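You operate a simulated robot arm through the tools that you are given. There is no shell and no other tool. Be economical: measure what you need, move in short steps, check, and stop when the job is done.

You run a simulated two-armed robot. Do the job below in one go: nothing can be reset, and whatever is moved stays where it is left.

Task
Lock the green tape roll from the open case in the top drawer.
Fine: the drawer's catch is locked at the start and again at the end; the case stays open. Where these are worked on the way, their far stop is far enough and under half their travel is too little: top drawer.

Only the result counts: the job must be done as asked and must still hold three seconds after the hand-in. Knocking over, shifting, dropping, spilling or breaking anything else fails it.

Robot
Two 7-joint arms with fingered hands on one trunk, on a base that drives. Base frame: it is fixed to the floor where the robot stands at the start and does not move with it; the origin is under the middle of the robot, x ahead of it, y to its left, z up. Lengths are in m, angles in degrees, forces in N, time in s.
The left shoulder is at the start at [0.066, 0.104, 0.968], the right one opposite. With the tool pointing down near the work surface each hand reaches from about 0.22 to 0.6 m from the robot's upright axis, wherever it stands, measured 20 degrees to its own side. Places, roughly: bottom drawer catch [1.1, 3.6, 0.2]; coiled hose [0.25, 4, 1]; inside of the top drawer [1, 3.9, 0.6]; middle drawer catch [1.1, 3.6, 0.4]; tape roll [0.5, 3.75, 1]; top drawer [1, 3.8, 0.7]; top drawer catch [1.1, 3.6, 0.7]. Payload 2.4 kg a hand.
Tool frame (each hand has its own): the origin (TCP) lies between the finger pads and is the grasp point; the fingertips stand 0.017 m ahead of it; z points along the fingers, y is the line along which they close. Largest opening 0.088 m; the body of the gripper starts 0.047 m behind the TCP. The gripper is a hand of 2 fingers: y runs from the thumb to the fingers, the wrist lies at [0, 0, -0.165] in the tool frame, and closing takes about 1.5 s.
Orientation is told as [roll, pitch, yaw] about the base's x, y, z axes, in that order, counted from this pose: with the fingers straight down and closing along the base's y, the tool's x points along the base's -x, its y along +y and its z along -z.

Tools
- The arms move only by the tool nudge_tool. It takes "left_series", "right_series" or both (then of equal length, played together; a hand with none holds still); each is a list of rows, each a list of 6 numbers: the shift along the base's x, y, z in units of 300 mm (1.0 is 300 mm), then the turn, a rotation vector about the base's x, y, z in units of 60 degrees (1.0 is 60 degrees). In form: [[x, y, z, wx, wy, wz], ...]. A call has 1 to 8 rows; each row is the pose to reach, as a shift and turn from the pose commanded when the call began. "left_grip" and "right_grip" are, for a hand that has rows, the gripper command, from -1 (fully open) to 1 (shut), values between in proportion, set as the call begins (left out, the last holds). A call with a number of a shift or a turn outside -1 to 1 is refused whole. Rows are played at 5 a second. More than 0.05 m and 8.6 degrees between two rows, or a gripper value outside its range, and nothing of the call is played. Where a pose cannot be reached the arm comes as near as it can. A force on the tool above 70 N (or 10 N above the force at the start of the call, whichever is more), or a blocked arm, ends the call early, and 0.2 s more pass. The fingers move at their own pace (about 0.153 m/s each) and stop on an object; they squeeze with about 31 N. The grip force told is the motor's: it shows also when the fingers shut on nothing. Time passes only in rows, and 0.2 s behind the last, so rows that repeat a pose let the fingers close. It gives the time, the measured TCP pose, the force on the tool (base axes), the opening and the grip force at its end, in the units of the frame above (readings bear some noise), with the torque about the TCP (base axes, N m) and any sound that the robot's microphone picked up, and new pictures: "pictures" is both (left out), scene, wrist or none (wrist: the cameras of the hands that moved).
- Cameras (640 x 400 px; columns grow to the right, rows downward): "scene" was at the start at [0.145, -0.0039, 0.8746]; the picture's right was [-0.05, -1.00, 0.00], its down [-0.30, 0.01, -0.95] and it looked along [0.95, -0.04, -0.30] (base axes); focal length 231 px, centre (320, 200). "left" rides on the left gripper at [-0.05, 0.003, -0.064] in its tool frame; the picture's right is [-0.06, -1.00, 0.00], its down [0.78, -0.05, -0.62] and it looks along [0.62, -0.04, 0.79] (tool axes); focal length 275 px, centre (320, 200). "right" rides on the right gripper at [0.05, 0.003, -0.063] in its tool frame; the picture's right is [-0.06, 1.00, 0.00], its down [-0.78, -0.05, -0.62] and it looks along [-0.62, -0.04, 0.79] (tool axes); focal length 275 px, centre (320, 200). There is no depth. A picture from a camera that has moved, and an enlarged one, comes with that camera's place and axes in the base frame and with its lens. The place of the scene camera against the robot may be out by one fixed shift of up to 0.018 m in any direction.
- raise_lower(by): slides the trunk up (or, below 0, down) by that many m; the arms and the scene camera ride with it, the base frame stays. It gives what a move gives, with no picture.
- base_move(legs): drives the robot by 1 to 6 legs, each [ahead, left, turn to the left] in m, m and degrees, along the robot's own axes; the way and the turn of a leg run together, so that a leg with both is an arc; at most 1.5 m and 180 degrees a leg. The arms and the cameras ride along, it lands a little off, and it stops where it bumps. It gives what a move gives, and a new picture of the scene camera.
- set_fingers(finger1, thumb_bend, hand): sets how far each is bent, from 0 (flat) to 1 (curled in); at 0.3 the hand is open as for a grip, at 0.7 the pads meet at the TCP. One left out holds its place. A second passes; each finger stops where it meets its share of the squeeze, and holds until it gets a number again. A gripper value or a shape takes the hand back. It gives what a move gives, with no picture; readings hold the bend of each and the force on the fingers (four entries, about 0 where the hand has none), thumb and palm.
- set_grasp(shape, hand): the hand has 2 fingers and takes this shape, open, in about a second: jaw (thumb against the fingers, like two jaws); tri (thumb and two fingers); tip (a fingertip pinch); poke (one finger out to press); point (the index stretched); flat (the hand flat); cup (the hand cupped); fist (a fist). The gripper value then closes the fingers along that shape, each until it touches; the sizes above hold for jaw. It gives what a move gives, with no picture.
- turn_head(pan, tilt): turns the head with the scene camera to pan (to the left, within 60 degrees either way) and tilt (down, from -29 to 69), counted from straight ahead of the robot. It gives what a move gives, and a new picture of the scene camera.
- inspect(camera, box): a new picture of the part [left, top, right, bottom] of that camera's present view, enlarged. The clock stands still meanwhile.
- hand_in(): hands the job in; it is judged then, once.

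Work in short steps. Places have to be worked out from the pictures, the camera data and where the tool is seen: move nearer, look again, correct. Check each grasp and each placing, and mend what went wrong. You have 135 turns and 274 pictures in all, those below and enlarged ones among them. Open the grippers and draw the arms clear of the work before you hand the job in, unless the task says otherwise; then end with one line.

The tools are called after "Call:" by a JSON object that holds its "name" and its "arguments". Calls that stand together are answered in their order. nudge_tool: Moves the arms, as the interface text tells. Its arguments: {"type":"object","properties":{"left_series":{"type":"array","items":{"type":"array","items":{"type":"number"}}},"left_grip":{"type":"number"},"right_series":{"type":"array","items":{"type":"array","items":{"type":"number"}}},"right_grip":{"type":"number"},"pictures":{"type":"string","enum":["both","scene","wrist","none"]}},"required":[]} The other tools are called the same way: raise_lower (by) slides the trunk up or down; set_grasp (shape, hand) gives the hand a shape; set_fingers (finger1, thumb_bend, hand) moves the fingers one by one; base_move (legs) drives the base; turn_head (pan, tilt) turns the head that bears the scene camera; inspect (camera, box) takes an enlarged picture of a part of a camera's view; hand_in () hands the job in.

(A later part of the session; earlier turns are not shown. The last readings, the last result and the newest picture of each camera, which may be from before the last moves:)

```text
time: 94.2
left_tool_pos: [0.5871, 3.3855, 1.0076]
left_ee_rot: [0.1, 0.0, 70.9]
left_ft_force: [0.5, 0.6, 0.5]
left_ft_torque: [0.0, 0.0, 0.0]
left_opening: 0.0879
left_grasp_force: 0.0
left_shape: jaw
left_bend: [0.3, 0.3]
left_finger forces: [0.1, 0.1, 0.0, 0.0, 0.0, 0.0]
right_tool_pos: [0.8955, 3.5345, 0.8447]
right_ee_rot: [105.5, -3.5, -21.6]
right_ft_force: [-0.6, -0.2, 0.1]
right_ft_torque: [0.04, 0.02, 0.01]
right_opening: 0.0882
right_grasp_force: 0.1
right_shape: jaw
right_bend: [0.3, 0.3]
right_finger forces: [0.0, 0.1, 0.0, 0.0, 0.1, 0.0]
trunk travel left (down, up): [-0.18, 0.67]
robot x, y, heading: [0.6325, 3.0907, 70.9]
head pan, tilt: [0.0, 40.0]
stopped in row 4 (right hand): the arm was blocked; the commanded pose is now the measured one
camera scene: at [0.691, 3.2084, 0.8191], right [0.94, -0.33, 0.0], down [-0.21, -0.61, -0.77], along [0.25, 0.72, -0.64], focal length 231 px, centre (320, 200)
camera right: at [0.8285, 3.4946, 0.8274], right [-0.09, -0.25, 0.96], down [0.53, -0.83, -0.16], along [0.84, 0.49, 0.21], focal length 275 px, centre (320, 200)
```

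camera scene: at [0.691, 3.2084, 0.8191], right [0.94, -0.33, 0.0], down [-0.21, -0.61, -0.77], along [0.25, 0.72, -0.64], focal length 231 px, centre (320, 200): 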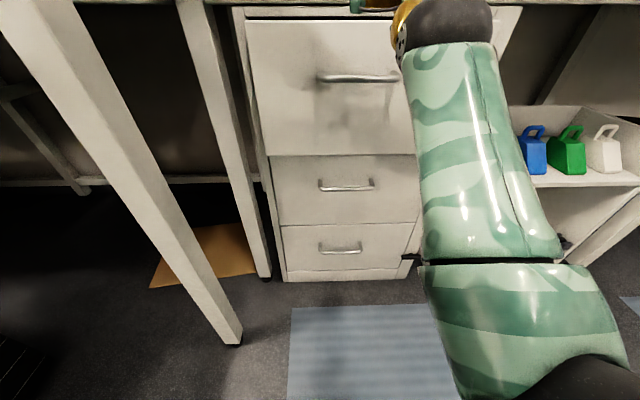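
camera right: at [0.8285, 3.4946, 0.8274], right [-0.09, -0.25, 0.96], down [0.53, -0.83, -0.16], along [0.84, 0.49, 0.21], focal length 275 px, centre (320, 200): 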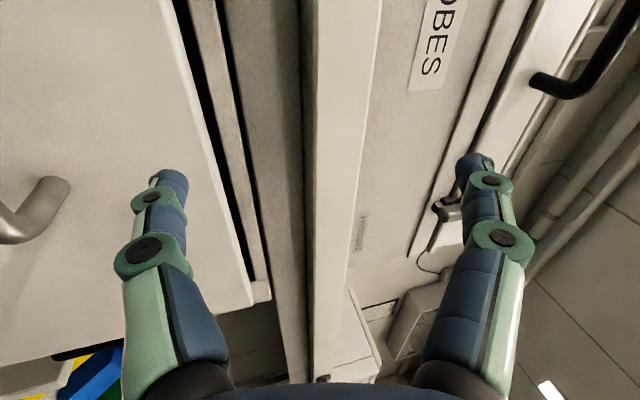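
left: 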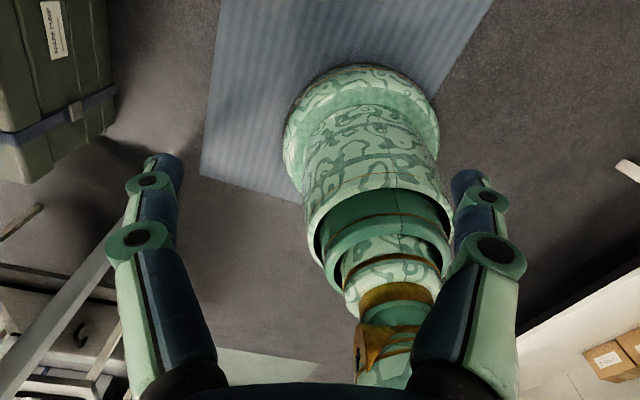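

The arm itself was blocked folding back so near the centreline, which pushed the hand up. I back the base off, then level the hand and lower it with the arm stretched, and will pull with the base instead.

Call:
{"name": "base_move", "arguments": {"legs": [[-0.16, 0, 0]]}}

Call:
{"name": "nudge_tool", "arguments": {"right_series": [[0.01, 0.03, -0.1, -0.11, 0.073, 0.02], [0.02, 0.06, -0.2, -0.22, 0.147, 0.04], [0.03, 0.09, -0.3, -0.22, 0.147, 0.04], [0.04, 0.1, -0.383, -0.22, 0.147, 0.04]]}}

```text
time: 95.6
left_tool_pos: [0.5359, 3.2379, 1.0074]
left_ee_rot: [0.0, 0.0, 70.7]
left_ft_force: [-0.1, -0.2, -0.7]
left_ft_torque: [0.02, -0.01, 0.02]
left_opening: 0.0879
left_grasp_force: 0.0
left_shape: jaw
left_bend: [0.3, 0.3]
left_finger forces: [0.1, 0.0, 0.0, 0.0, 0.0, 0.1]
right_tool_pos: [0.844, 3.3846, 0.8424]
right_ee_rot: [105.4, -3.5, -21.6]
right_ft_force: [1.0, -0.2, -0.5]
right_ft_torque: [0.0, 0.0, -0.01]
right_opening: 0.0881
right_grasp_force: 0.0
right_shape: jaw
right_bend: [0.3, 0.3]
right_finger forces: [0.0, 0.0, 0.1, 0.0, 0.0, 0.1]
trunk travel left (down, up): [-0.18, 0.67]
robot x, y, heading: [0.5854, 2.9414, 70.7]
head pan, tilt: [0.0, 40.0]
camera scene: at [0.6393, 3.0594, 0.8191], right [0.94, -0.33, 0.0], down [-0.21, -0.61, -0.77], along [0.25, 0.72, -0.64], focal length 231 px, centre (320, 200)
```

scene: 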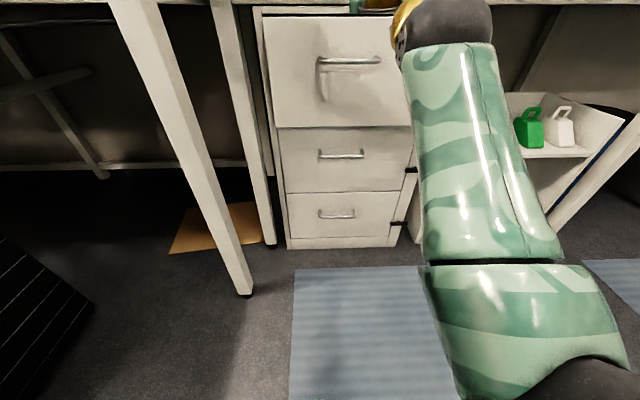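

```text
time: 96.6
left_tool_pos: [0.536, 3.2377, 1.0075]
left_ee_rot: [-0.1, 0.0, 70.7]
left_ft_force: [0.8, 0.3, 0.0]
left_ft_torque: [0.04, 0.0, 0.01]
left_opening: 0.088
left_grasp_force: 0.1
left_shape: jaw
left_bend: [0.3, 0.3]
left_finger forces: [0.1, 0.0, 0.0, 0.1, 0.1, 0.1]
right_tool_pos: [0.8576, 3.4132, 0.7286]
right_ee_rot: [90.0, 0.3, -18.7]
right_ft_force: [0.0, 0.3, -0.4]
right_ft_torque: [-0.02, -0.01, -0.01]
right_opening: 0.0881
right_grasp_force: 0.2
right_shape: jaw
right_bend: [0.3, 0.3]
right_finger forces: [0.0, 0.0, 0.0, 0.0, 0.0, 0.0]
trunk travel left (down, up): [-0.18, 0.67]
robot x, y, heading: [0.5863, 2.9401, 70.7]
head pan, tilt: [0.0, 40.0]
camera scene: at [0.6393, 3.0594, 0.8191], right [0.94, -0.33, 0.0], down [-0.21, -0.61, -0.77], along [0.25, 0.72, -0.64], focal length 231 px, centre (320, 200)
camera right: at [0.7915, 3.3688, 0.7318], right [0.06, -0.02, 1.0], down [0.54, -0.84, -0.05], along [0.84, 0.55, -0.04], focal length 275 px, centre (320, 200)
```

scene: 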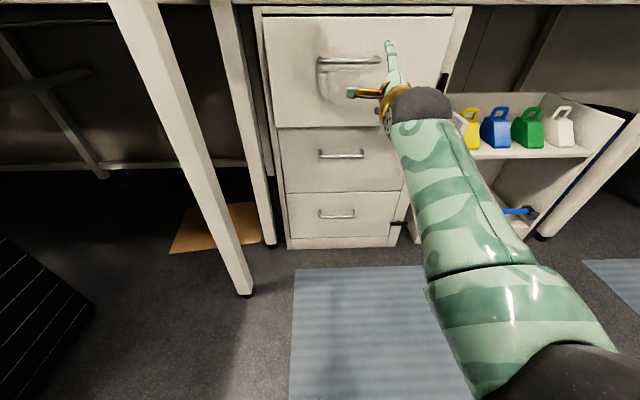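
right: 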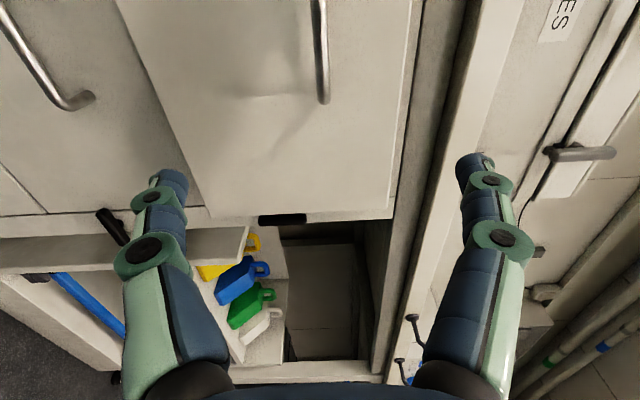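

Levelled, with the bar about at f 3.65 (forward coordinate) in line with the hand. I drive ahead 8 cm, then reach.

Call:
{"name": "base_move", "arguments": {"legs": [[0.08, 0, 0]]}}

Call:
{"name": "nudge_tool", "arguments": {"right_series": [[-0.085, 0.03, 0, 0, 0, 0], [-0.065, 0.09, 0, 0, 0, 0], [-0.045, 0.13, 0, 0, 0, 0]]}}

```text
time: 97.6
left_tool_pos: [0.5636, 3.314, 1.0082]
left_ee_rot: [0.0, 0.0, 70.7]
left_ft_force: [-1.1, -0.2, 0.5]
left_ft_torque: [-0.01, -0.01, 0.02]
left_opening: 0.0877
left_grasp_force: 0.2
left_shape: jaw
left_bend: [0.3, 0.3]
left_finger forces: [0.1, 0.1, 0.0, 0.1, 0.0, 0.0]
right_tool_pos: [0.8854, 3.4905, 0.7287]
right_ee_rot: [90.0, 0.3, -18.8]
right_ft_force: [0.0, 0.2, -0.2]
right_ft_torque: [0.02, 0.0, 0.01]
right_opening: 0.0878
right_grasp_force: 0.2
right_shape: jaw
right_bend: [0.3, 0.3]
right_finger forces: [0.0, 0.0, 0.1, 0.0, 0.0, 0.0]
trunk travel left (down, up): [-0.18, 0.67]
robot x, y, heading: [0.613, 3.0204, 70.7]
head pan, tilt: [0.0, 40.0]
camera scene: at [0.6664, 3.1363, 0.8191], right [0.94, -0.33, 0.0], down [-0.21, -0.61, -0.77], along [0.25, 0.72, -0.64], focal length 231 px, centre (320, 200)
```

scene: 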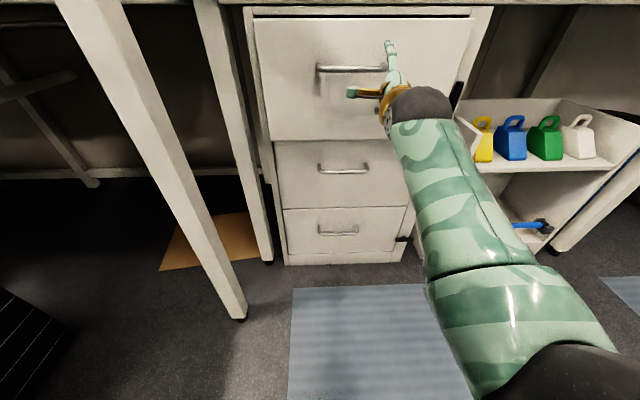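

```text
time: 98.4
left_tool_pos: [0.5637, 3.3131, 1.0079]
left_ee_rot: [-0.1, 0.0, 70.6]
left_ft_force: [-0.1, 0.2, -0.1]
left_ft_torque: [0.02, -0.02, 0.0]
left_opening: 0.0877
left_grasp_force: 0.1
left_shape: jaw
left_bend: [0.3, 0.3]
left_finger forces: [0.0, 0.0, 0.0, 0.0, 0.1, 0.0]
right_tool_pos: [0.87, 3.5304, 0.7287]
right_ee_rot: [89.9, 0.4, -18.9]
right_ft_force: [-0.4, 0.2, 0.0]
right_ft_torque: [0.04, 0.02, 0.0]
right_opening: 0.088
right_grasp_force: 0.0
right_shape: jaw
right_bend: [0.3, 0.3]
right_finger forces: [0.0, 0.1, 0.1, 0.0, 0.1, 0.0]
trunk travel left (down, up): [-0.18, 0.67]
robot x, y, heading: [0.6141, 3.0201, 70.7]
head pan, tilt: [0.0, 40.0]
camera scene: at [0.6664, 3.1363, 0.8191], right [0.94, -0.33, 0.0], down [-0.21, -0.61, -0.77], along [0.25, 0.72, -0.64], focal length 231 px, centre (320, 200)
camera right: at [0.8036, 3.4861, 0.7318], right [0.07, -0.02, 1.0], down [0.54, -0.84, -0.06], along [0.84, 0.54, -0.04], focal length 275 px, centre (320, 200)
```

scene: 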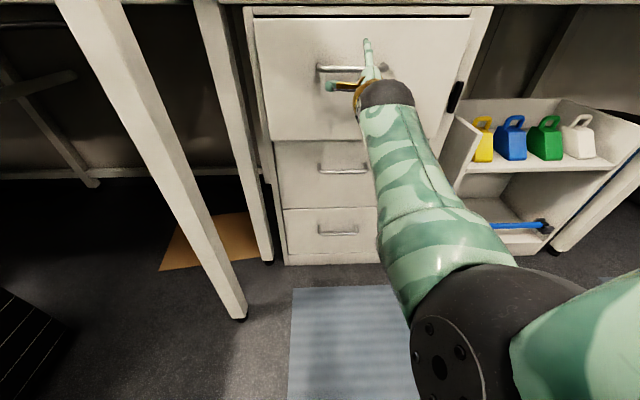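
right: 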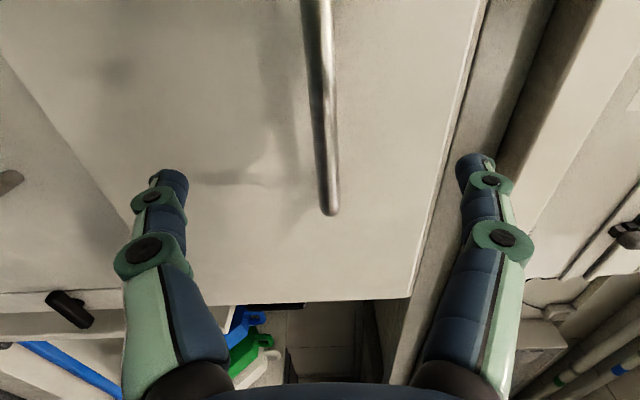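

Reaching ahead another 3 cm, then re-measuring the bar close up.

Call:
{"name": "nudge_tool", "arguments": {"right_series": [[0.016, 0.047, 0, 0, 0, 0], [0.033, 0.095, 0, 0, 0, 0]], "pictures": "wrist"}}

```text
time: 99.0
left_tool_pos: [0.5635, 3.314, 1.008]
left_ee_rot: [0.0, 0.0, 70.6]
left_ft_force: [0.0, 0.8, 0.4]
left_ft_torque: [-0.01, -0.02, 0.01]
left_opening: 0.088
left_grasp_force: 0.0
left_shape: jaw
left_bend: [0.3, 0.3]
left_finger forces: [0.0, 0.1, 0.0, 0.0, 0.0, 0.0]
right_tool_pos: [0.8818, 3.5566, 0.7284]
right_ee_rot: [90.1, 0.2, -18.8]
right_ft_force: [0.3, 0.3, -0.7]
right_ft_torque: [0.04, 0.02, 0.0]
right_opening: 0.0884
right_grasp_force: 0.0
right_shape: jaw
right_bend: [0.3, 0.3]
right_finger forces: [0.0, 0.0, 0.1, 0.0, 0.0, 0.0]
trunk travel left (down, up): [-0.18, 0.67]
robot x, y, heading: [0.6127, 3.019, 70.4]
head pan, tilt: [0.0, 40.0]
camera right: at [0.8149, 3.5122, 0.7321], right [0.06, -0.02, 1.0], down [0.54, -0.84, -0.05], along [0.84, 0.54, -0.04], focal length 275 px, centre (320, 200)
```

right: 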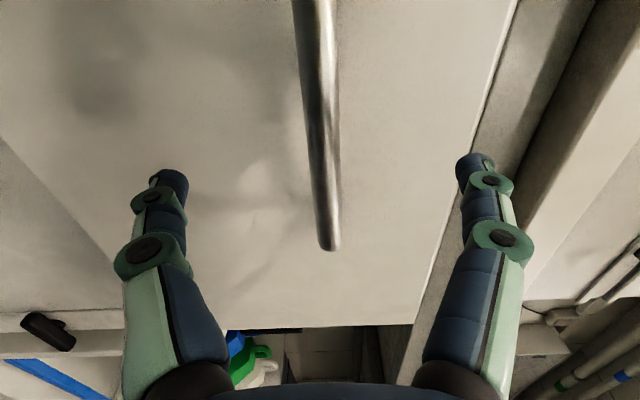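

Same view as before my last closing, which hooked the bar behind the closed tips. That hook is fine; I advance 1.4 cm and close again.

Call:
{"name": "nudge_tool", "arguments": {"right_series": [[0.008, 0.022, 0, 0, 0, 0], [0.016, 0.046, 0, 0, 0, 0]], "pictures": "none"}}

Call:
{"name": "nudge_tool", "arguments": {"right_series": [[0, 0, 0, 0, 0, 0], [0, 0, 0, 0, 0, 0], [0, 0, 0, 0, 0, 0], [0, 0, 0, 0, 0, 0], [0, 0, 0, 0, 0, 0], [0, 0, 0, 0, 0, 0]], "right_grip": 1, "pictures": "wrist"}}

```text
time: 99.6
left_tool_pos: [0.5627, 3.3131, 1.0074]
left_ee_rot: [-0.1, 0.0, 70.6]
left_ft_force: [-1.0, -0.5, -0.4]
left_ft_torque: [-0.02, 0.0, 0.03]
left_opening: 0.0881
left_grasp_force: 0.0
left_shape: jaw
left_bend: [0.3, 0.3]
left_finger forces: [0.0, 0.1, 0.0, 0.1, 0.0, 0.0]
right_tool_pos: [0.8873, 3.571, 0.7274]
right_ee_rot: [90.1, 0.4, -18.8]
right_ft_force: [0.2, -0.2, 0.7]
right_ft_torque: [0.03, 0.03, 0.0]
right_opening: 0.088
right_grasp_force: 0.0
right_shape: jaw
right_bend: [0.3, 0.3]
right_finger forces: [0.0, 0.0, 0.0, 0.0, 0.0, 0.1]
trunk travel left (down, up): [-0.18, 0.67]
robot x, y, heading: [0.6104, 3.0182, 70.6]
head pan, tilt: [0.0, 40.0]
```

```text
time: 101.0
left_tool_pos: [0.563, 3.3153, 1.0084]
left_ee_rot: [0.0, 0.0, 70.6]
left_ft_force: [0.5, 0.5, -0.6]
left_ft_torque: [-0.04, -0.02, 0.01]
left_opening: 0.0878
left_grasp_force: 0.0
left_shape: jaw
left_bend: [0.3, 0.3]
left_finger forces: [0.0, 0.0, 0.0, 0.0, 0.0, 0.0]
right_tool_pos: [0.8863, 3.5721, 0.728]
right_ee_rot: [90.0, 0.3, -18.7]
right_ft_force: [0.0, 0.7, -1.5]
right_ft_torque: [-0.03, 0.01, -0.02]
right_opening: 0.0074
right_grasp_force: 31.1
right_shape: jaw
right_bend: [0.73, 0.72]
right_finger forces: [22.5, 0.0, 0.0, 0.0, 23.5, 0.0]
trunk travel left (down, up): [-0.18, 0.67]
robot x, y, heading: [0.6101, 3.0207, 70.5]
head pan, tilt: [0.0, 40.0]
camera right: at [0.8208, 3.5272, 0.7319], right [0.06, -0.02, 1.0], down [0.54, -0.84, -0.05], along [0.84, 0.54, -0.04], focal length 275 px, centre (320, 200)
```

right: 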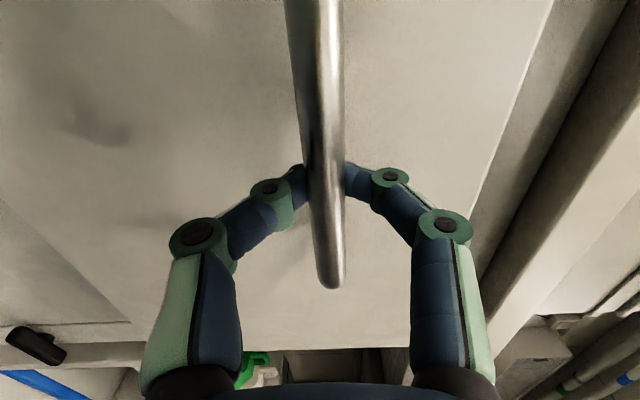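

The bar is now truly gripped (opening 7 mm, both pads loaded). I pull by driving the base back 20 cm.

Call:
{"name": "base_move", "arguments": {"legs": [[-0.1, 0, 0], [-0.1, 0, 0]]}}

```text
time: 102.9
left_tool_pos: [0.4968, 3.125, 1.0088]
left_ee_rot: [0.0, 0.0, 70.6]
left_ft_force: [0.1, 0.4, -0.9]
left_ft_torque: [-0.01, 0.02, 0.02]
left_opening: 0.0879
left_grasp_force: 0.1
left_shape: jaw
left_bend: [0.3, 0.3]
left_finger forces: [0.0, 0.1, 0.0, 0.0, 0.0, 0.0]
right_tool_pos: [0.8192, 3.3819, 0.7282]
right_ee_rot: [89.9, 0.4, -18.8]
right_ft_force: [0.2, 0.2, -0.2]
right_ft_torque: [0.01, -0.01, 0.01]
right_opening: 0.0028
right_grasp_force: 30.5
right_shape: jaw
right_bend: [0.75, 0.74]
right_finger forces: [0.1, 0.0, 0.0, 0.0, 0.1, 0.0]
trunk travel left (down, up): [-0.18, 0.67]
robot x, y, heading: [0.5471, 2.8322, 70.8]
head pan, tilt: [0.0, 40.0]
camera scene: at [0.5998, 2.9472, 0.8191], right [0.94, -0.33, 0.0], down [-0.21, -0.61, -0.77], along [0.25, 0.72, -0.64], focal length 231 px, centre (320, 200)
```

scene: 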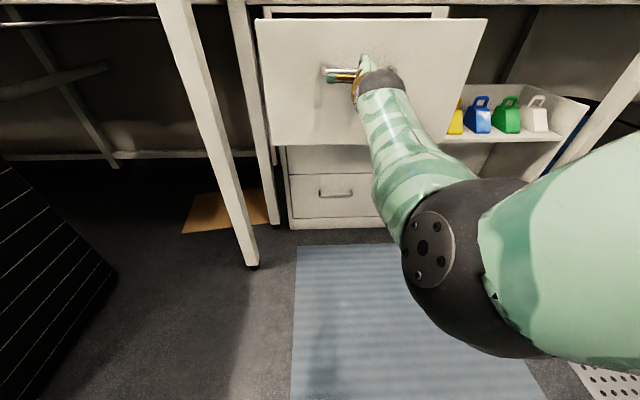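

The drawer came out a good way; the grip reading suggests a slip, so I check the wrist view.

Call:
{"name": "inspect", "arguments": {"camera": "right", "box": [0, 0, 640, 400]}}

Call:
{"name": "turn_head", "arguments": {"pan": 0, "tilt": 25}}

```text
1.00 times, centred on (320, 200) of right (not enlarged: the box is as wide or as high as the picture)
camera zoom: at [0.7537, 3.3381, 0.7322], right [0.06, -0.02, 1.0], down [0.54, -0.84, -0.05], along [0.84, 0.55, -0.04], focal length 275 px, centre (320, 200)
```

zoom: 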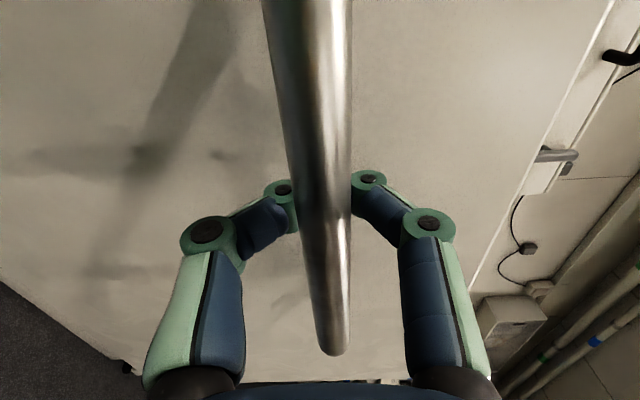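

```text
time: 103.7
left_tool_pos: [0.4954, 3.125, 1.0085]
left_ee_rot: [0.0, 0.0, 70.7]
left_ft_force: [-0.3, 0.1, 0.1]
left_ft_torque: [0.01, 0.01, -0.02]
left_opening: 0.0877
left_grasp_force: 0.1
left_shape: jaw
left_bend: [0.3, 0.3]
left_finger forces: [0.0, 0.1, 0.0, 0.0, 0.0, 0.1]
right_tool_pos: [0.8208, 3.3819, 0.7287]
right_ee_rot: [90.1, 0.3, -18.8]
right_ft_force: [0.0, 0.4, 0.8]
right_ft_torque: [0.04, -0.03, 0.0]
right_opening: 0.0027
right_grasp_force: 31.3
right_shape: jaw
right_bend: [0.75, 0.74]
right_finger forces: [0.0, 0.1, 0.0, 0.1, 0.1, 0.1]
trunk travel left (down, up): [-0.18, 0.67]
robot x, y, heading: [0.5463, 2.8324, 70.6]
head pan, tilt: [0.0, 25.0]
camera scene: at [0.6021, 2.9538, 0.8423], right [0.94, -0.33, 0.0], down [-0.14, -0.4, -0.91], along [0.3, 0.85, -0.42], focal length 231 px, centre (320, 200)
```

scene: 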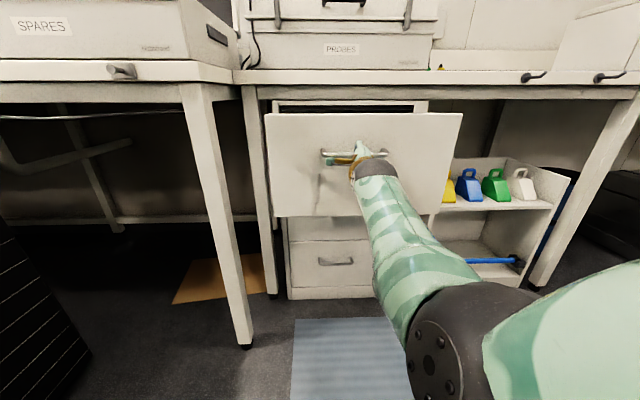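

It is still hooked, with the drawer about 23 cm out. I pull further in small steps to find the stop.

Call:
{"name": "base_move", "arguments": {"legs": [[-0.07, 0, 0]]}}

```text
time: 104.7
left_tool_pos: [0.4718, 3.0569, 1.0075]
left_ee_rot: [0.0, 0.0, 70.6]
left_ft_force: [-0.7, 0.2, -0.5]
left_ft_torque: [0.03, -0.04, 0.03]
left_opening: 0.088
left_grasp_force: 0.2
left_shape: jaw
left_bend: [0.3, 0.3]
left_finger forces: [0.0, 0.1, 0.0, 0.0, 0.0, 0.0]
right_tool_pos: [0.7971, 3.3149, 0.7293]
right_ee_rot: [90.1, 0.3, -18.7]
right_ft_force: [-0.4, -0.3, 0.1]
right_ft_torque: [0.03, 0.04, 0.04]
right_opening: 0.0023
right_grasp_force: 30.6
right_shape: jaw
right_bend: [0.74, 0.74]
right_finger forces: [0.1, 0.0, 0.1, 0.0, 0.1, 0.0]
trunk travel left (down, up): [-0.18, 0.67]
robot x, y, heading: [0.5212, 2.7627, 70.7]
head pan, tilt: [0.0, 25.0]
camera scene: at [0.5786, 2.887, 0.8424], right [0.94, -0.33, 0.0], down [-0.14, -0.4, -0.91], along [0.3, 0.86, -0.42], focal length 231 px, centre (320, 200)
```

scene: 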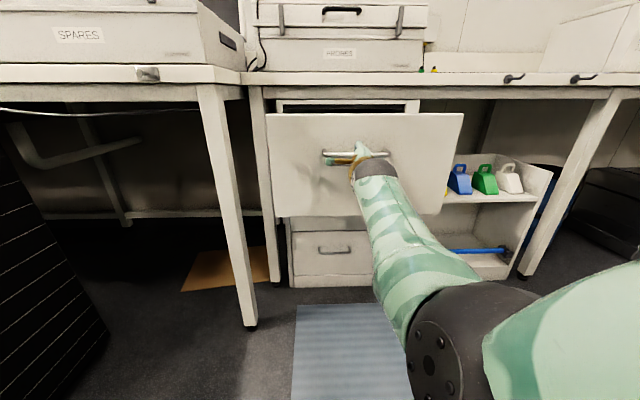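

It follows freely, now about 30 cm out. One more 6 cm.

Call:
{"name": "base_move", "arguments": {"legs": [[-0.06, 0, 0]]}}

Call:
{"name": "inspect", "arguments": {"camera": "right", "box": [0, 0, 640, 400]}}

```text
time: 105.7
left_tool_pos: [0.4593, 3.0262, 1.0072]
left_ee_rot: [-0.2, 0.1, 70.8]
left_ft_force: [0.8, -0.2, 0.5]
left_ft_torque: [0.04, -0.03, -0.02]
left_opening: 0.0878
left_grasp_force: 0.1
left_shape: jaw
left_bend: [0.3, 0.3]
left_finger forces: [0.1, 0.0, 0.1, 0.0, 0.0, 0.0]
right_tool_pos: [0.7847, 3.2844, 0.7301]
right_ee_rot: [90.2, 0.2, -18.7]
right_ft_force: [13.5, 37.8, -5.5]
right_ft_torque: [-0.01, 0.03, 0.01]
right_opening: 0.0001
right_grasp_force: 31.2
right_shape: jaw
right_bend: [0.63, 0.66]
right_finger forces: [30.8, 0.0, 0.1, 0.0, 28.4, 0.0]
trunk travel left (down, up): [-0.18, 0.67]
robot x, y, heading: [0.5094, 2.7288, 70.9]
head pan, tilt: [0.0, 25.0]
stopped in leg 1: the force on the tool passed its limit at 84 N (the readings are from after the stop); the commanded pose is now the measured one
camera scene: at [0.5668, 2.854, 0.8418], right [0.94, -0.33, 0.0], down [-0.14, -0.4, -0.9], along [0.3, 0.85, -0.43], focal length 231 px, centre (320, 200)
```

scene: 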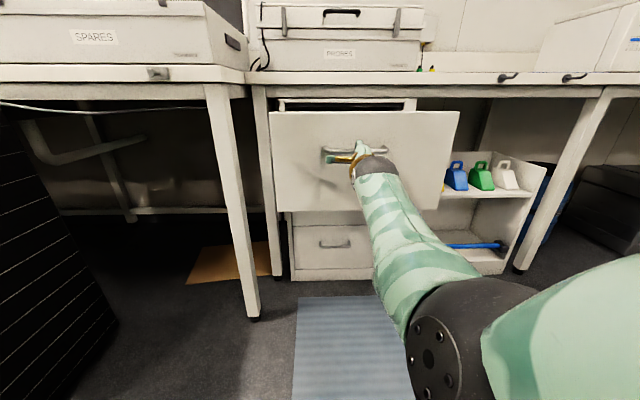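

```text
1.00 times, centred on (320, 200) of right (not enlarged: the box is as wide or as high as the picture)
camera zoom: at [0.7184, 3.2402, 0.7336], right [0.06, -0.02, 1.0], down [0.54, -0.84, -0.05], along [0.84, 0.55, -0.04], focal length 275 px, centre (320, 200)
```

zoom: 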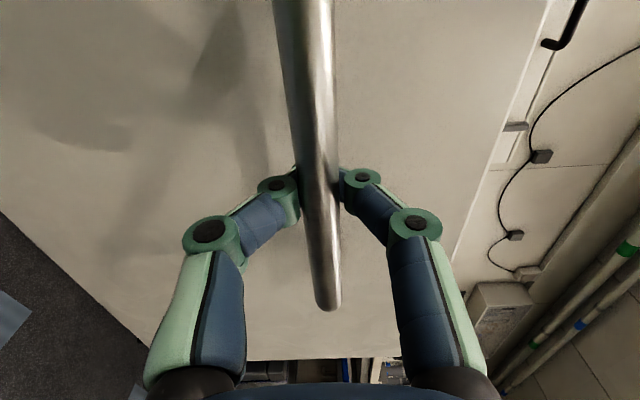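

The drawer is at its far stop. I open the hand and back straight off with the base.

Call:
{"name": "nudge_tool", "arguments": {"right_series": [[0.005, 0.016, 0, 0, 0, 0], [0.005, 0.016, 0, 0, 0, 0], [0.005, 0.016, 0, 0, 0, 0], [0.005, 0.016, 0, 0, 0, 0]], "right_grip": -1, "pictures": "none"}}

Call:
{"name": "base_move", "arguments": {"legs": [[-0.15, 0, 0]]}}

```text
time: 106.7
left_tool_pos: [0.4587, 3.0225, 1.0085]
left_ee_rot: [-0.1, -0.1, 70.8]
left_ft_force: [0.2, -0.3, -0.6]
left_ft_torque: [0.02, 0.01, -0.02]
left_opening: 0.0878
left_grasp_force: 0.1
left_shape: jaw
left_bend: [0.3, 0.3]
left_finger forces: [0.2, 0.0, 0.0, 0.0, 0.0, 0.0]
right_tool_pos: [0.7851, 3.285, 0.7323]
right_ee_rot: [90.3, 0.2, -18.7]
right_ft_force: [-0.5, 0.0, -0.6]
right_ft_torque: [0.02, 0.03, 0.02]
right_opening: 0.0878
right_grasp_force: 0.1
right_shape: jaw
right_bend: [0.3, 0.3]
right_finger forces: [0.0, 0.1, 0.0, 0.0, 0.1, 0.1]
trunk travel left (down, up): [-0.18, 0.67]
robot x, y, heading: [0.5064, 2.7303, 70.8]
head pan, tilt: [0.0, 25.0]
```

```text
time: 108.0
left_tool_pos: [0.4102, 2.878, 1.0085]
left_ee_rot: [0.0, -0.1, 70.6]
left_ft_force: [0.4, -0.3, -0.8]
left_ft_torque: [-0.01, 0.0, -0.01]
left_opening: 0.088
left_grasp_force: 0.1
left_shape: jaw
left_bend: [0.3, 0.3]
left_finger forces: [0.0, 0.0, 0.0, 0.0, 0.0, 0.1]
right_tool_pos: [0.7362, 3.1412, 0.7326]
right_ee_rot: [90.4, 0.2, -18.8]
right_ft_force: [-0.1, 0.1, -0.4]
right_ft_torque: [-0.02, 0.01, 0.01]
right_opening: 0.0882
right_grasp_force: 0.1
right_shape: jaw
right_bend: [0.3, 0.3]
right_finger forces: [0.0, 0.1, 0.0, 0.0, 0.0, 0.0]
trunk travel left (down, up): [-0.18, 0.67]
robot x, y, heading: [0.4609, 2.5807, 70.6]
head pan, tilt: [0.0, 25.0]
camera scene: at [0.5158, 2.707, 0.8424], right [0.94, -0.33, 0.0], down [-0.14, -0.4, -0.91], along [0.3, 0.86, -0.42], focal length 231 px, centre (320, 200)
```

scene: 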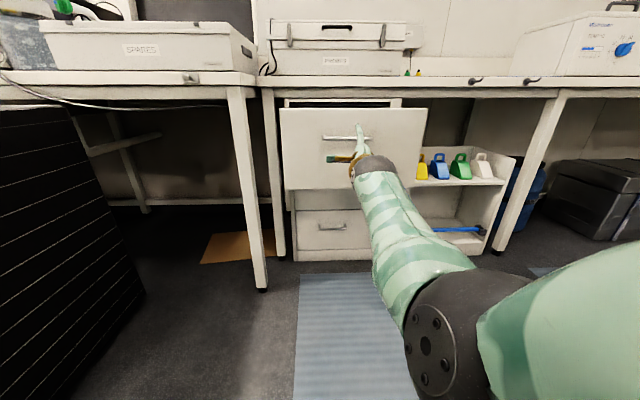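

Clear of the handle. I raise the trunk and look at the case and the drawer inside.

Call:
{"name": "raise_lower", "arguments": {"by": 0.4}}

Call:
{"name": "turn_head", "arguments": {"pan": 10, "tilt": 30}}

Call:
{"name": "inspect", "arguments": {"camera": "scene", "box": [80, 60, 300, 200]}}

```text
time: 111.9
left_tool_pos: [0.4094, 2.8784, 1.4076]
left_ee_rot: [-0.1, -0.2, 70.7]
left_ft_force: [0.6, -0.7, 0.1]
left_ft_torque: [-0.01, 0.03, 0.0]
left_opening: 0.0878
left_grasp_force: 0.1
left_shape: jaw
left_bend: [0.3, 0.3]
left_finger forces: [0.0, 0.1, 0.0, 0.0, 0.0, 0.0]
right_tool_pos: [0.7363, 3.1406, 1.1325]
right_ee_rot: [90.4, 0.3, -18.9]
right_ft_force: [0.0, 0.9, 0.1]
right_ft_torque: [0.02, 0.0, 0.02]
right_opening: 0.088
right_grasp_force: 0.0
right_shape: jaw
right_bend: [0.3, 0.3]
right_finger forces: [0.0, 0.0, 0.0, 0.1, 0.1, 0.0]
trunk travel left (down, up): [-0.58, 0.27]
robot x, y, heading: [0.4591, 2.5831, 70.8]
head pan, tilt: [0.0, 25.0]
```

```text
time: 112.6
left_tool_pos: [0.4085, 2.8774, 1.4092]
left_ee_rot: [-0.1, -0.1, 70.7]
left_ft_force: [-0.1, 0.3, 0.4]
left_ft_torque: [-0.03, 0.0, -0.02]
left_opening: 0.0879
left_grasp_force: 0.2
left_shape: jaw
left_bend: [0.3, 0.3]
left_finger forces: [0.0, 0.0, 0.1, 0.0, 0.1, 0.1]
right_tool_pos: [0.736, 3.1408, 1.132]
right_ee_rot: [90.5, 0.3, -18.8]
right_ft_force: [0.2, 0.4, 1.1]
right_ft_torque: [0.01, 0.01, -0.02]
right_opening: 0.088
right_grasp_force: 0.1
right_shape: jaw
right_bend: [0.3, 0.3]
right_finger forces: [0.0, 0.1, 0.1, 0.0, 0.0, 0.0]
trunk travel left (down, up): [-0.58, 0.27]
robot x, y, heading: [0.457, 2.5836, 70.9]
head pan, tilt: [10.0, 30.0]
camera scene: at [0.4963, 2.6986, 1.2355], right [0.99, -0.16, 0.0], down [-0.08, -0.49, -0.87], along [0.14, 0.85, -0.5], focal length 231 px, centre (320, 200)
```

scene: 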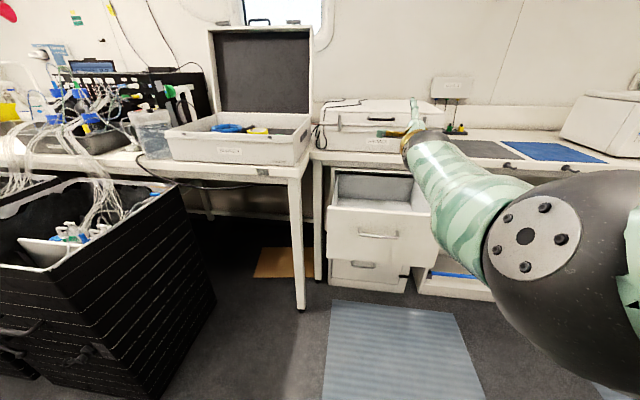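

```text
2.86 times, centred on (190, 130) of scene
camera zoom: at [0.4963, 2.6986, 1.2355], right [0.99, -0.16, 0.0], down [-0.08, -0.49, -0.87], along [0.14, 0.85, -0.5], focal length 661 px, centre (691, 400)
```

zoom: 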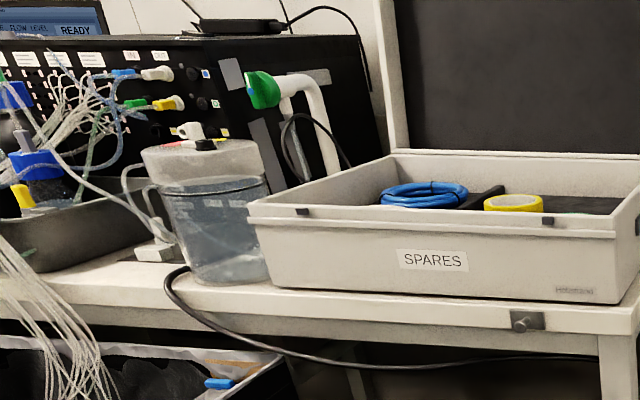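

The drawer is empty and fully open. I tuck the right arm to the right and back so I can approach the case.

Call:
{"name": "nudge_tool", "arguments": {"right_series": [[0.14, -0.05, 0, 0, 0, 0], [0.28, -0.1, 0, 0, 0, 0], [0.42, -0.16, 0, 0, 0, 0], [0.56, -0.2, 0, 0, 0, 0], [0.62, -0.32, 0, 0, 0, 0], [0.6, -0.46, 0, 0, 0, 0], [0.56, -0.6, 0, 0, 0, 0], [0.52, -0.74, 0, 0, 0, 0]], "pictures": "none"}}

Call:
{"name": "raise_lower", "arguments": {"by": 0.25}}

Call:
{"name": "base_move", "arguments": {"legs": [[0.3, 0.25, 0]]}}

Call:
{"name": "turn_head", "arguments": {"pan": 0, "tilt": 50}}

```text
time: 114.4
left_tool_pos: [0.4096, 2.8788, 1.4088]
left_ee_rot: [-0.1, -0.1, 70.7]
left_ft_force: [0.2, -0.4, -0.4]
left_ft_torque: [0.02, -0.02, -0.02]
left_opening: 0.0879
left_grasp_force: 0.0
left_shape: jaw
left_bend: [0.3, 0.3]
left_finger forces: [0.0, 0.1, 0.1, 0.1, 0.0, 0.0]
right_tool_pos: [0.891, 2.9196, 1.1342]
right_ee_rot: [90.4, 0.1, -18.8]
right_ft_force: [0.2, 0.9, 1.1]
right_ft_torque: [-0.01, -0.01, 0.0]
right_opening: 0.0881
right_grasp_force: 0.0
right_shape: jaw
right_bend: [0.3, 0.3]
right_finger forces: [0.0, 0.1, 0.0, 0.0, 0.0, 0.1]
trunk travel left (down, up): [-0.58, 0.27]
robot x, y, heading: [0.456, 2.5809, 70.6]
head pan, tilt: [10.0, 30.0]
```

```text
time: 117.0
left_tool_pos: [0.4107, 2.8782, 1.6586]
left_ee_rot: [-0.1, -0.1, 70.8]
left_ft_force: [-0.8, -0.5, 0.5]
left_ft_torque: [0.02, -0.01, 0.01]
left_opening: 0.0879
left_grasp_force: 0.0
left_shape: jaw
left_bend: [0.3, 0.3]
left_finger forces: [0.1, 0.0, 0.0, 0.0, 0.1, 0.1]
right_tool_pos: [0.8929, 2.9198, 1.3822]
right_ee_rot: [90.4, 0.2, -18.8]
right_ft_force: [-0.2, 0.3, 0.0]
right_ft_torque: [-0.01, 0.02, 0.0]
right_opening: 0.0878
right_grasp_force: 0.1
right_shape: jaw
right_bend: [0.3, 0.3]
right_finger forces: [0.0, 0.0, 0.0, 0.0, 0.0, 0.0]
trunk travel left (down, up): [-0.83, 0.02]
robot x, y, heading: [0.4584, 2.5824, 70.4]
head pan, tilt: [10.0, 30.0]
```

```text
time: 119.4
left_tool_pos: [0.2732, 3.2442, 1.658]
left_ee_rot: [-0.1, -0.1, 70.9]
left_ft_force: [0.1, 0.1, 0.0]
left_ft_torque: [-0.02, 0.01, 0.03]
left_opening: 0.088
left_grasp_force: 0.0
left_shape: jaw
left_bend: [0.3, 0.3]
left_finger forces: [0.0, 0.0, 0.1, 0.0, 0.1, 0.0]
right_tool_pos: [0.7568, 3.2887, 1.382]
right_ee_rot: [90.3, 0.2, -18.6]
right_ft_force: [0.4, 0.7, 0.8]
right_ft_torque: [-0.02, -0.01, 0.0]
right_opening: 0.0877
right_grasp_force: 0.1
right_shape: jaw
right_bend: [0.3, 0.3]
right_finger forces: [0.0, 0.0, 0.0, 0.0, 0.0, 0.0]
trunk travel left (down, up): [-0.83, 0.02]
robot x, y, heading: [0.3239, 2.9503, 70.8]
head pan, tilt: [10.0, 30.0]
camera scene: at [0.3605, 3.0646, 1.4858], right [0.99, -0.16, 0.0], down [-0.08, -0.49, -0.87], along [0.14, 0.85, -0.5], focal length 231 px, centre (320, 200)
```

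scene: 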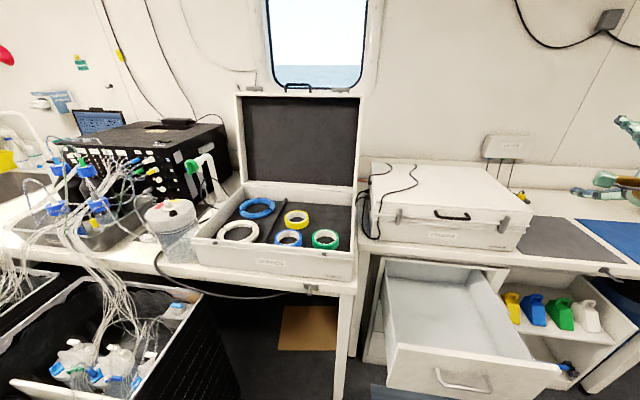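

```text
time: 120.3
left_tool_pos: [0.2745, 3.2436, 1.6587]
left_ee_rot: [-0.1, 0.0, 70.8]
left_ft_force: [0.6, -0.8, 0.3]
left_ft_torque: [0.0, -0.02, 0.03]
left_opening: 0.0879
left_grasp_force: 0.0
left_shape: jaw
left_bend: [0.3, 0.3]
left_finger forces: [0.2, 0.1, 0.1, 0.0, 0.0, 0.1]
right_tool_pos: [0.7571, 3.287, 1.3833]
right_ee_rot: [90.4, 0.2, -18.6]
right_ft_force: [0.1, 0.0, -0.5]
right_ft_torque: [-0.05, -0.03, -0.02]
right_opening: 0.0878
right_grasp_force: 0.0
right_shape: jaw
right_bend: [0.3, 0.3]
right_finger forces: [0.0, 0.1, 0.1, 0.0, 0.0, 0.1]
trunk travel left (down, up): [-0.83, 0.02]
robot x, y, heading: [0.3243, 2.9496, 70.7]
head pan, tilt: [0.0, 50.0]
camera scene: at [0.3717, 3.0474, 1.4564], right [0.94, -0.33, 0.0], down [-0.25, -0.72, -0.64], along [0.21, 0.61, -0.77], focal length 231 px, centre (320, 200)
```

scene: 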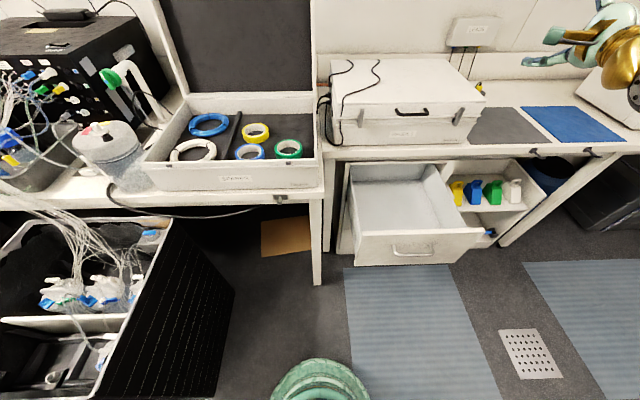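

Clear view: the green roll lies in the front right part of the case. I enlarge it for its place and size.

Call:
{"name": "inspect", "arguments": {"camera": "scene", "box": [220, 105, 330, 195]}}

```text
4.44 times, centred on (275, 150) of scene
camera zoom: at [0.3717, 3.0474, 1.4564], right [0.94, -0.33, 0.0], down [-0.25, -0.72, -0.64], along [0.21, 0.61, -0.77], focal length 1029 px, centre (520, 422)
```

zoom: 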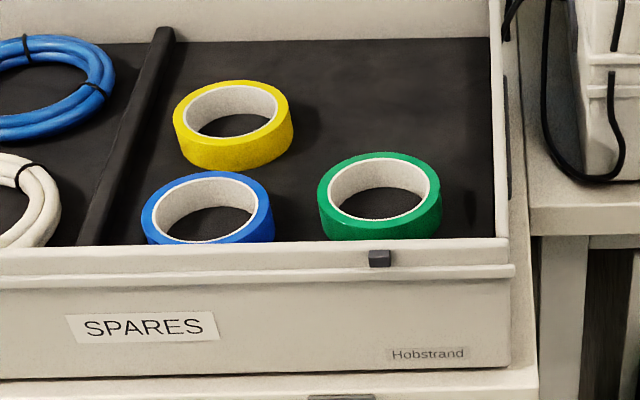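

Ring about 88 mm across with thin walls, so I will pinch its left wall with one finger inside the hole. I raise the right hand out of the way, lower the trunk, and drive so the roll is straight ahead, clear of the drawer.

Call:
{"name": "nudge_tool", "arguments": {"right_series": [[0, -0.05, 0.12, 0, 0, 0], [0, -0.1, 0.25, 0, 0, 0], [0, -0.15, 0.38, 0, 0, 0], [0, -0.2, 0.5, 0, 0, 0], [0, -0.25, 0.6, 0, 0, 0], [0, -0.25, 0.7, 0, 0, 0]], "pictures": "none"}}

Call:
{"name": "raise_lower", "arguments": {"by": -0.28}}

Call:
{"name": "base_move", "arguments": {"legs": [[0.2, 0.09, 0]]}}

Call:
{"name": "inspect", "arguments": {"camera": "left", "box": [0, 0, 640, 400]}}

```text
time: 121.7
left_tool_pos: [0.2743, 3.2447, 1.6585]
left_ee_rot: [-0.1, -0.1, 70.9]
left_ft_force: [0.3, -1.0, 0.4]
left_ft_torque: [0.02, -0.03, 0.01]
left_opening: 0.0879
left_grasp_force: 0.0
left_shape: jaw
left_bend: [0.3, 0.3]
left_finger forces: [0.0, 0.1, 0.0, 0.1, 0.0, 0.0]
right_tool_pos: [0.7556, 3.2124, 1.5914]
right_ee_rot: [90.2, 0.4, -18.6]
right_ft_force: [-0.1, -0.7, 0.1]
right_ft_torque: [0.01, -0.01, -0.04]
right_opening: 0.0876
right_grasp_force: 0.1
right_shape: jaw
right_bend: [0.3, 0.3]
right_finger forces: [0.0, 0.0, 0.0, 0.1, 0.0, 0.0]
trunk travel left (down, up): [-0.83, 0.02]
robot x, y, heading: [0.3245, 2.9504, 70.9]
head pan, tilt: [0.0, 50.0]
```

```text
time: 124.5
left_tool_pos: [0.2734, 3.2441, 1.3789]
left_ee_rot: [-0.2, -0.1, 71.0]
left_ft_force: [-0.6, 0.3, 0.6]
left_ft_torque: [-0.06, -0.02, -0.01]
left_opening: 0.0876
left_grasp_force: 0.0
left_shape: jaw
left_bend: [0.3, 0.3]
left_finger forces: [0.0, 0.0, 0.0, 0.0, 0.0, 0.0]
right_tool_pos: [0.7566, 3.2116, 1.3123]
right_ee_rot: [90.5, 0.3, -18.6]
right_ft_force: [0.6, -0.5, 0.3]
right_ft_torque: [-0.03, 0.02, 0.03]
right_opening: 0.0879
right_grasp_force: 0.1
right_shape: jaw
right_bend: [0.3, 0.3]
right_finger forces: [0.1, 0.0, 0.1, 0.0, 0.0, 0.0]
trunk travel left (down, up): [-0.55, 0.3]
robot x, y, heading: [0.3252, 2.9472, 70.8]
head pan, tilt: [0.0, 50.0]
```

```text
time: 126.2
left_tool_pos: [0.2578, 3.4655, 1.3774]
left_ee_rot: [-0.1, 0.0, 70.4]
left_ft_force: [0.5, 0.1, 0.1]
left_ft_torque: [0.04, -0.02, 0.0]
left_opening: 0.0879
left_grasp_force: 0.1
left_shape: jaw
left_bend: [0.3, 0.3]
left_finger forces: [0.1, 0.0, 0.0, 0.1, 0.1, 0.1]
right_tool_pos: [0.7405, 3.432, 1.3113]
right_ee_rot: [90.3, 0.2, -19.0]
right_ft_force: [-0.5, -0.5, -0.2]
right_ft_torque: [-0.01, -0.01, 0.02]
right_opening: 0.0881
right_grasp_force: 0.0
right_shape: jaw
right_bend: [0.3, 0.3]
right_finger forces: [0.0, 0.0, 0.0, 0.0, 0.0, 0.1]
trunk travel left (down, up): [-0.55, 0.3]
robot x, y, heading: [0.305, 3.1683, 70.6]
head pan, tilt: [0.0, 50.0]
camera scene: at [0.3552, 3.27, 1.1758], right [0.94, -0.33, 0.0], down [-0.26, -0.72, -0.64], along [0.21, 0.61, -0.77], focal length 231 px, centre (320, 200)
```

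scene: 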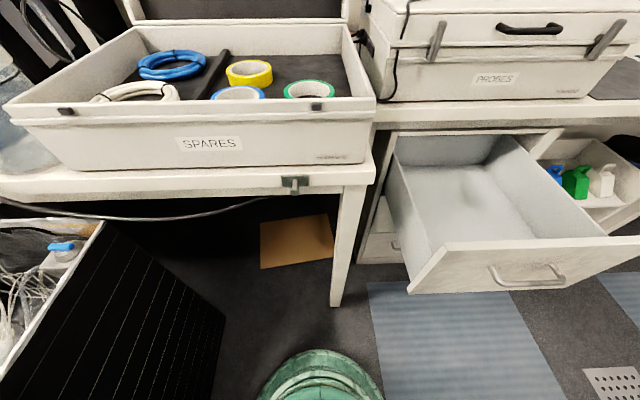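

```text
1.00 times, centred on (320, 200) of left (not enlarged: the box is as wide or as high as the picture)
camera zoom: at [0.2714, 3.5148, 1.4409], right [0.96, -0.27, 0.0], down [-0.22, -0.76, 0.62], along [-0.17, -0.59, -0.79], focal length 275 px, centre (320, 200)
```

zoom: 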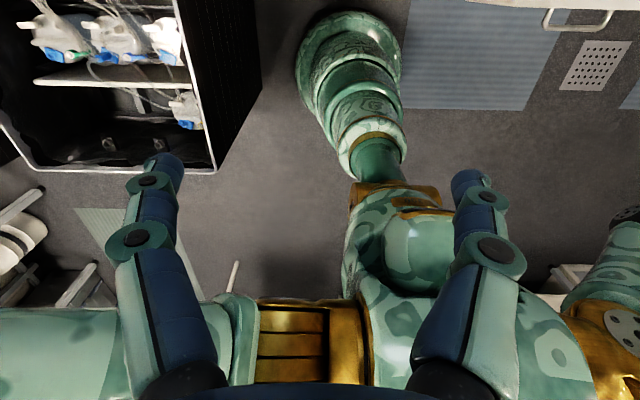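

Two head views place the roll's top near [0.473, 3.655, 0.98]. I move the left hand over its left wall with the fingers part open, then lower to just above the case rim.

Call:
{"name": "nudge_tool", "arguments": {"left_series": [[0.098, 0.119, 0, 0, 0, 0], [0.197, 0.239, 0, 0, 0, 0], [0.295, 0.358, 0, 0, 0, 0], [0.393, 0.478, 0, 0, 0, 0], [0.49, 0.597, 0, 0, 0, 0], [0.59, 0.717, 0, 0, 0, 0]], "left_grip": 0, "pictures": "none"}}

Call:
{"name": "nudge_tool", "arguments": {"left_series": [[0, 0, -0.16, 0, 0, 0], [0, 0, -0.32, 0, 0, 0], [0, 0, -0.48, 0, 0, 0], [0, 0, -0.64, 0, 0, 0], [0, 0, -0.8, 0, 0, 0], [0, 0, -0.9, 0, 0, 0]]}}

```text
time: 127.6
left_tool_pos: [0.4125, 3.6522, 1.3693]
left_ee_rot: [0.0, -0.1, 70.6]
left_ft_force: [0.3, 0.5, 0.3]
left_ft_torque: [0.02, -0.04, 0.01]
left_opening: 0.0441
left_grasp_force: 0.1
left_shape: jaw
left_bend: [0.73, 0.7]
left_finger forces: [0.0, 0.0, 0.0, 0.0, 0.0, 0.0]
left hand out of reach, approached as far as the arm can: row 6
right_tool_pos: [0.7394, 3.4314, 1.3131]
right_ee_rot: [90.4, 0.1, -19.1]
right_ft_force: [-0.8, -0.3, -0.4]
right_ft_torque: [-0.01, -0.03, -0.02]
right_opening: 0.0877
right_grasp_force: 0.0
right_shape: jaw
right_bend: [0.3, 0.3]
right_finger forces: [0.0, 0.0, 0.1, 0.0, 0.0, 0.0]
trunk travel left (down, up): [-0.55, 0.3]
robot x, y, heading: [0.3047, 3.167, 70.5]
head pan, tilt: [0.0, 50.0]
```

```text
time: 129.0
left_tool_pos: [0.415, 3.6507, 1.1024]
left_ee_rot: [-0.1, 0.0, 70.5]
left_ft_force: [-0.3, -0.4, 0.2]
left_ft_torque: [-0.02, 0.01, 0.02]
left_opening: 0.0442
left_grasp_force: 0.1
left_shape: jaw
left_bend: [0.73, 0.7]
left_finger forces: [0.0, 0.0, 0.1, 0.0, 0.1, 0.1]
right_tool_pos: [0.7412, 3.4297, 1.3132]
right_ee_rot: [90.4, 0.1, -19.0]
right_ft_force: [0.2, 0.1, -0.4]
right_ft_torque: [-0.01, -0.01, 0.01]
right_opening: 0.0878
right_grasp_force: 0.1
right_shape: jaw
right_bend: [0.3, 0.3]
right_finger forces: [0.0, 0.0, 0.1, 0.0, 0.0, 0.1]
trunk travel left (down, up): [-0.55, 0.3]
robot x, y, heading: [0.3048, 3.1672, 70.4]
head pan, tilt: [0.0, 50.0]
camera scene: at [0.3554, 3.2692, 1.1759], right [0.94, -0.33, 0.0], down [-0.26, -0.72, -0.64], along [0.21, 0.61, -0.77], focal length 231 px, centre (320, 200)
camera left: at [0.427, 3.6988, 1.1644], right [0.96, -0.28, 0.0], down [-0.22, -0.76, 0.62], along [-0.17, -0.59, -0.79], focal length 275 px, centre (320, 200)
```

scene: 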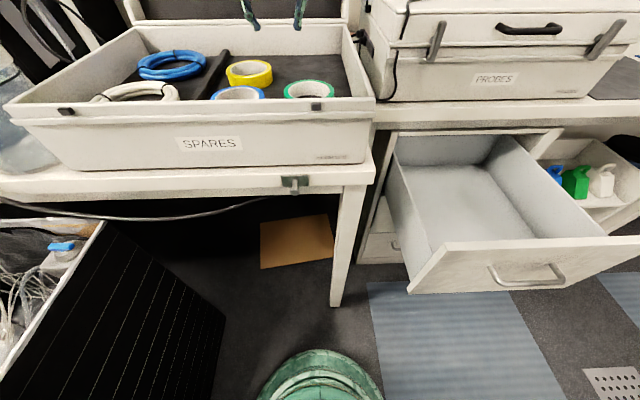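
left: 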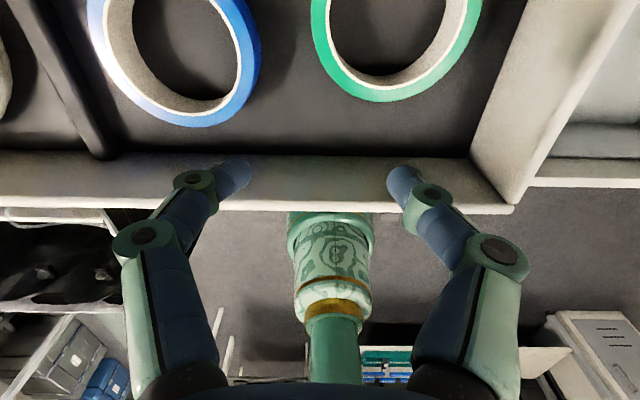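

The wrist view shows the green ring at r −0.765, f 3.627 (my right/forward axes), top near z 0.99. I shift 4 cm forward to stand over its left wall and look again.

Call:
{"name": "nudge_tool", "arguments": {"left_series": [[0.035, 0.132, 0, 0, 0, 0], [0.035, 0.132, -0.13, 0, 0, 0]], "pictures": "wrist"}}

```text
time: 129.6
left_tool_pos: [0.4259, 3.6887, 1.0622]
left_ee_rot: [0.0, -0.1, 70.1]
left_ft_force: [-0.1, 0.9, 0.3]
left_ft_torque: [0.01, -0.01, 0.0]
left_opening: 0.0443
left_grasp_force: 0.1
left_shape: jaw
left_bend: [0.73, 0.7]
left_finger forces: [0.0, 0.1, 0.0, 0.1, 0.0, 0.0]
right_tool_pos: [0.7425, 3.4298, 1.3134]
right_ee_rot: [90.4, 0.3, -18.9]
right_ft_force: [-1.1, 0.1, -0.6]
right_ft_torque: [0.03, -0.01, -0.01]
right_opening: 0.0878
right_grasp_force: 0.1
right_shape: jaw
right_bend: [0.3, 0.3]
right_finger forces: [0.1, 0.0, 0.0, 0.0, 0.1, 0.0]
trunk travel left (down, up): [-0.55, 0.3]
robot x, y, heading: [0.3106, 3.1738, 70.8]
head pan, tilt: [0.0, 50.0]
camera left: at [0.439, 3.7374, 1.1265], right [0.96, -0.28, 0.0], down [-0.22, -0.76, 0.62], along [-0.17, -0.59, -0.79], focal length 275 px, centre (320, 200)
```

left: 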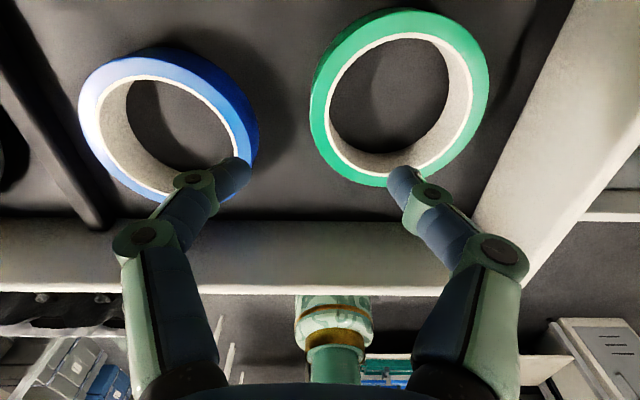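

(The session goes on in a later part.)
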